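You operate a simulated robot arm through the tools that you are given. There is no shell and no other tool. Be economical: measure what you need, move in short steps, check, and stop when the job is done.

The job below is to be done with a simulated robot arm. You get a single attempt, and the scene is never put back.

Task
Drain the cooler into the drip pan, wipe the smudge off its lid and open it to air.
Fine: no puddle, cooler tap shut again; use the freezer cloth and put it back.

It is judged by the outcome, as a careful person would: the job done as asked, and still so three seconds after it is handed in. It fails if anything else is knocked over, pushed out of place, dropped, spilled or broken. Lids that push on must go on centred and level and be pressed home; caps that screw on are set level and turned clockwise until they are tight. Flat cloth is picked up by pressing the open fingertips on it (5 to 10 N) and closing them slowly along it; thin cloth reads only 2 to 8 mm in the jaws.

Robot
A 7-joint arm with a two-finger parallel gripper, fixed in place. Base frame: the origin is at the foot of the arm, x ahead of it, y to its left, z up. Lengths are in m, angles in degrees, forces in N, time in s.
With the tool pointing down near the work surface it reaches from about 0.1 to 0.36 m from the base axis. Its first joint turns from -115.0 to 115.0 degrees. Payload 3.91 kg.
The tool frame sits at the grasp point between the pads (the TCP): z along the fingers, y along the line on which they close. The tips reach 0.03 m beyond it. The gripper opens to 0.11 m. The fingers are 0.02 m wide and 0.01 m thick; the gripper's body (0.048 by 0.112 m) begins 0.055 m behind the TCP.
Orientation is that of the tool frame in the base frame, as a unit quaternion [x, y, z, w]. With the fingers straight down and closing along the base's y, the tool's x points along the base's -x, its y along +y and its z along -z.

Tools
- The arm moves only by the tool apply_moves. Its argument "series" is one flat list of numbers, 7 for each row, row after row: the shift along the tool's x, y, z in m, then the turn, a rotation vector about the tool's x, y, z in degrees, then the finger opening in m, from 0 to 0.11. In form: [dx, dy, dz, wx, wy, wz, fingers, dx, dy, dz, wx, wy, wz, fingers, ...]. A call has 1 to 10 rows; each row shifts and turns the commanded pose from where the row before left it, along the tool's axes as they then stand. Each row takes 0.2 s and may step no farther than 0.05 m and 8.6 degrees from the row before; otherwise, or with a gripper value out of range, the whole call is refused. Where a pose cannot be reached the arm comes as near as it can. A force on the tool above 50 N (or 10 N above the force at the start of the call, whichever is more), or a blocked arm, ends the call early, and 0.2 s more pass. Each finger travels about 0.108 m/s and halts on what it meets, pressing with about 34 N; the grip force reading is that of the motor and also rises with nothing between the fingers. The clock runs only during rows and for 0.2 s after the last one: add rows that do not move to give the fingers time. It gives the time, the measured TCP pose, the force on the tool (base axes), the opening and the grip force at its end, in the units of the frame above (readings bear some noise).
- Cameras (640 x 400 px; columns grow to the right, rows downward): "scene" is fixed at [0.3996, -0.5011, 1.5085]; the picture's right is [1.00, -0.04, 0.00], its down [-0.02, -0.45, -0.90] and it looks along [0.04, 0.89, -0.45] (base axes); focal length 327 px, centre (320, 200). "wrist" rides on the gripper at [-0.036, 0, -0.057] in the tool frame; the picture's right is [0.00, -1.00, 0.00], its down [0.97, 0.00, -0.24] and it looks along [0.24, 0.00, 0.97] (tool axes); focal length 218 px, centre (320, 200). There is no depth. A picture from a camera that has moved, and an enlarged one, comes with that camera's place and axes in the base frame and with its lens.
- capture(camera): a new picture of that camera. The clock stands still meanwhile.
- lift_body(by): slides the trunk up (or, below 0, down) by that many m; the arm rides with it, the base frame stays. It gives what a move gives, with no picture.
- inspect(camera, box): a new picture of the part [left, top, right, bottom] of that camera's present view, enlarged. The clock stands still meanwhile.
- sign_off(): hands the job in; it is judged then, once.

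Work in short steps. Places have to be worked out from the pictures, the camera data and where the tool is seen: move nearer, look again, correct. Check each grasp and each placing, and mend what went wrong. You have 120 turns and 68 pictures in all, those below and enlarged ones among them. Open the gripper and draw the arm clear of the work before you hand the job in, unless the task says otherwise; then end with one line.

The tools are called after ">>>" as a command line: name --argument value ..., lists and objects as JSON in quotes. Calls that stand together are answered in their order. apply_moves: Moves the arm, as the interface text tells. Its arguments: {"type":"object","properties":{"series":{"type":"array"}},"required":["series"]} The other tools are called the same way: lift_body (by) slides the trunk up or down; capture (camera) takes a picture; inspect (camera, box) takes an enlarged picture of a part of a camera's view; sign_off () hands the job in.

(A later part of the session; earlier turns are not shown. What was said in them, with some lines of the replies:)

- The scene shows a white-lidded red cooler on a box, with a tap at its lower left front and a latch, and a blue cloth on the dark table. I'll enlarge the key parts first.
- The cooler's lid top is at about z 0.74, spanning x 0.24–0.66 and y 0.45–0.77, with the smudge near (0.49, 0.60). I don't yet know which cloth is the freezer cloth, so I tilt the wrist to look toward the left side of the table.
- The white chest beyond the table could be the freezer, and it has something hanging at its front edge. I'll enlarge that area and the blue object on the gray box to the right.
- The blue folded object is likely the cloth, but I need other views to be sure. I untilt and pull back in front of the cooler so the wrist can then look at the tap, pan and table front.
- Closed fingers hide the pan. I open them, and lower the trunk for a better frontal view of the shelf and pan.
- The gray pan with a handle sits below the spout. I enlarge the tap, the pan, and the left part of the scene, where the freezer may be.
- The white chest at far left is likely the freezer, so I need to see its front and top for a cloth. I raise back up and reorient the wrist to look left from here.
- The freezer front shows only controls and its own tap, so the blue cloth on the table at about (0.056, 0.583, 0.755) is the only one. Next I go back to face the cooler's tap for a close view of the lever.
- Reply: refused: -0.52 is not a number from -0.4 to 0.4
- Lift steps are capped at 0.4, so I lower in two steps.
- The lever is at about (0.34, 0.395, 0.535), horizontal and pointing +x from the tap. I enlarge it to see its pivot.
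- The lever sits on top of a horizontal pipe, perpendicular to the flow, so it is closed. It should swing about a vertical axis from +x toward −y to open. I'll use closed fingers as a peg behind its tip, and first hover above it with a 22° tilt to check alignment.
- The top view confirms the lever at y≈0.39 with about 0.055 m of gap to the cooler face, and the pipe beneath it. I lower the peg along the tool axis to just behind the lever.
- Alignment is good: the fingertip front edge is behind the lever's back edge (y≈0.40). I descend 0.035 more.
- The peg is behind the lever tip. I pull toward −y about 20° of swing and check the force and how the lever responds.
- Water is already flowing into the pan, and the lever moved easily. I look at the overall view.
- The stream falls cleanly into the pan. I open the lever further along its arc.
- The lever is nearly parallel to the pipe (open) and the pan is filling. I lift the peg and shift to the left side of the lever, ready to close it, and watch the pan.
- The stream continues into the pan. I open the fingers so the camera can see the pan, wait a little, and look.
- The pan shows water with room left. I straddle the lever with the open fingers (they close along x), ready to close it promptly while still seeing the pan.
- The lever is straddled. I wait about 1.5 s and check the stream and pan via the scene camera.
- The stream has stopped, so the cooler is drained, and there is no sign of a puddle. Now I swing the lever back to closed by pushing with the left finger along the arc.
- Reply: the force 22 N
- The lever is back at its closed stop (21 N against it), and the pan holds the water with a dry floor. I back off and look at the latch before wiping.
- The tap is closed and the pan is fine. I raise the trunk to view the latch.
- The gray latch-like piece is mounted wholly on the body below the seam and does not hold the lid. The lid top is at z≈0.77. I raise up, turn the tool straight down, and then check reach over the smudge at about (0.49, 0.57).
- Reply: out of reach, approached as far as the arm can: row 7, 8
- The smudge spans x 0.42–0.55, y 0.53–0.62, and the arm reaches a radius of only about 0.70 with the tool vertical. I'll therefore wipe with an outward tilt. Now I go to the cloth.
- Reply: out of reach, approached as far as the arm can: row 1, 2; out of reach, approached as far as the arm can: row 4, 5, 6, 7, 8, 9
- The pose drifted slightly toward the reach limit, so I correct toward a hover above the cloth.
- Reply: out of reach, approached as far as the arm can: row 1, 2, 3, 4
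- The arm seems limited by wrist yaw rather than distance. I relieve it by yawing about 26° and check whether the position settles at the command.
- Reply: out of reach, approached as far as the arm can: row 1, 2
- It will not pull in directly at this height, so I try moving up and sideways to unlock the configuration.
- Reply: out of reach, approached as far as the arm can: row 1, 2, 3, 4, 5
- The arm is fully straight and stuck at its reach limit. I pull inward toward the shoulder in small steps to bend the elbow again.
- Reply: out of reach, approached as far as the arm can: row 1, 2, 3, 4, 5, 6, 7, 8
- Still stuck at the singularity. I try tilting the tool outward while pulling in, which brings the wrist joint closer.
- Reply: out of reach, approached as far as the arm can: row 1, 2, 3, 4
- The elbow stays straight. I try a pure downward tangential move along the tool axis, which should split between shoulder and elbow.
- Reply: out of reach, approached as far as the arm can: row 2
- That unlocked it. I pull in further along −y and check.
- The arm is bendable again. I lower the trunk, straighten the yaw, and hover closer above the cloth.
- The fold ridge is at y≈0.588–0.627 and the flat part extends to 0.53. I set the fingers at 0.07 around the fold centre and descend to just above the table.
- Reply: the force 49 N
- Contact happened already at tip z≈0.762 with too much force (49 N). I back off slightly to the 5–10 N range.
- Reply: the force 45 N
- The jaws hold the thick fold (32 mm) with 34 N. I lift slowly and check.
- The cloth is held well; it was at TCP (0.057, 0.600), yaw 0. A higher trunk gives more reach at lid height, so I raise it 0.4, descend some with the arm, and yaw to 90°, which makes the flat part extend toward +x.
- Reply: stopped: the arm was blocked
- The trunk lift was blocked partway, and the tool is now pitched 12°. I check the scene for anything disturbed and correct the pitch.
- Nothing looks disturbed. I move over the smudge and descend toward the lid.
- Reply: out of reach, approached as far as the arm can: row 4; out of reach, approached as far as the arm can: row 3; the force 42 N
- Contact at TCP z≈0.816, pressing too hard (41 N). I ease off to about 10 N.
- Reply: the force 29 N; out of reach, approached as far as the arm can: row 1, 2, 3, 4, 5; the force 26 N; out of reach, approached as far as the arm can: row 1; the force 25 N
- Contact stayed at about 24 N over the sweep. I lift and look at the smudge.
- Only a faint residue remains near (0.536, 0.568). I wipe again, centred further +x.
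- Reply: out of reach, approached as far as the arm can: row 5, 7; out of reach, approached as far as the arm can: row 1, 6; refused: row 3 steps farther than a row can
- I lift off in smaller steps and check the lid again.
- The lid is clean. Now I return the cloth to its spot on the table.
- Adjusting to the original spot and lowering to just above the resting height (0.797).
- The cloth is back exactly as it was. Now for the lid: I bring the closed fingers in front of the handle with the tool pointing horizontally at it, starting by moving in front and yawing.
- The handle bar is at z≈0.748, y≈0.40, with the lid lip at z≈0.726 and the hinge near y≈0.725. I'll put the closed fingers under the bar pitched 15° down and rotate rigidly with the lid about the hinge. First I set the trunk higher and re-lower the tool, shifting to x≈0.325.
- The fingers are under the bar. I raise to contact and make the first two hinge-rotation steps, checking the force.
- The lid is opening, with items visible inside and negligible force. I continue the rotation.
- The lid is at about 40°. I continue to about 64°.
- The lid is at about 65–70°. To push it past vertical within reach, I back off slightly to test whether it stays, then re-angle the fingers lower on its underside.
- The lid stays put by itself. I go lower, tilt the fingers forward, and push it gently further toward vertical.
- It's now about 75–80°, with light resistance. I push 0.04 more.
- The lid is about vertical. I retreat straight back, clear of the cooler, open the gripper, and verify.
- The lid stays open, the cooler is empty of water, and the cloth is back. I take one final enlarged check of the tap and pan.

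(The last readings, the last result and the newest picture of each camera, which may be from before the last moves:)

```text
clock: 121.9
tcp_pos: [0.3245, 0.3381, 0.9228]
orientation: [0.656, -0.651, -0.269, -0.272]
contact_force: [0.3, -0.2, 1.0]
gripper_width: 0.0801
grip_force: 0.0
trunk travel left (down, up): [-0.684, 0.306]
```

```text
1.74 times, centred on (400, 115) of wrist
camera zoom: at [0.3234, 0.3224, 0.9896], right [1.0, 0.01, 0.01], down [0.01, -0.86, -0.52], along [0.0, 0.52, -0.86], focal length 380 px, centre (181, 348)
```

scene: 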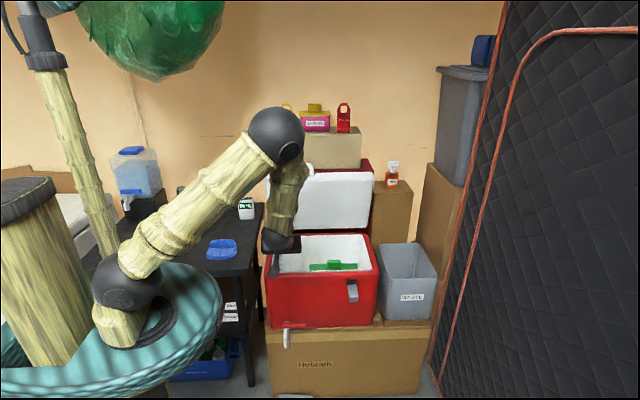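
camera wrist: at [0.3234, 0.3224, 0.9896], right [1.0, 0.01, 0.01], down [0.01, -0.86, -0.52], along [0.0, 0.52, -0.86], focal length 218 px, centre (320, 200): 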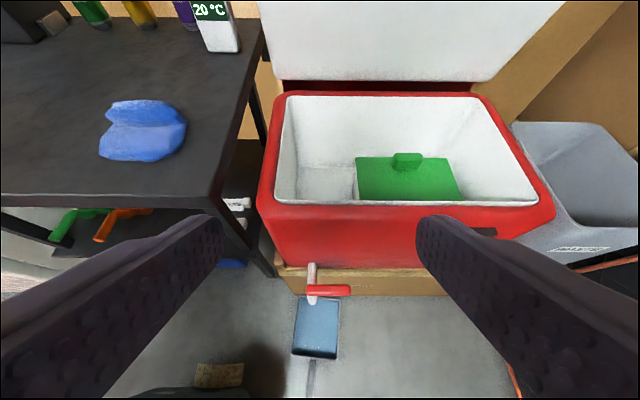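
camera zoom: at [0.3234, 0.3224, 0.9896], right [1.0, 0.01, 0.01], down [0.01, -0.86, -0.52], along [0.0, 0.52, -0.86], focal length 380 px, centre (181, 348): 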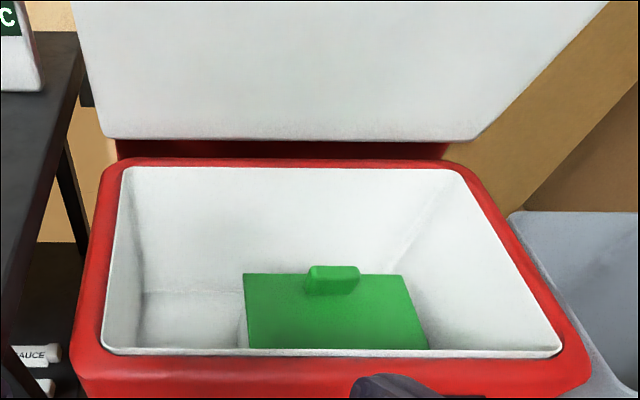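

All checks pass: the cooler is drained, the tap lever is shut, the pan holds the water with a dry floor, the lid is clean and open, and the cloth is back. The gripper is open and clear, so I hand in.

>>> sign_off

```text
The job is handed in.
```

The cooler is drained into the drip pan with no puddle and its tap is shut again; its lid is wiped clean and stands open, and the blue cloth (the only one I found, so I took it to be the freezer cloth) is back in its place on the table.
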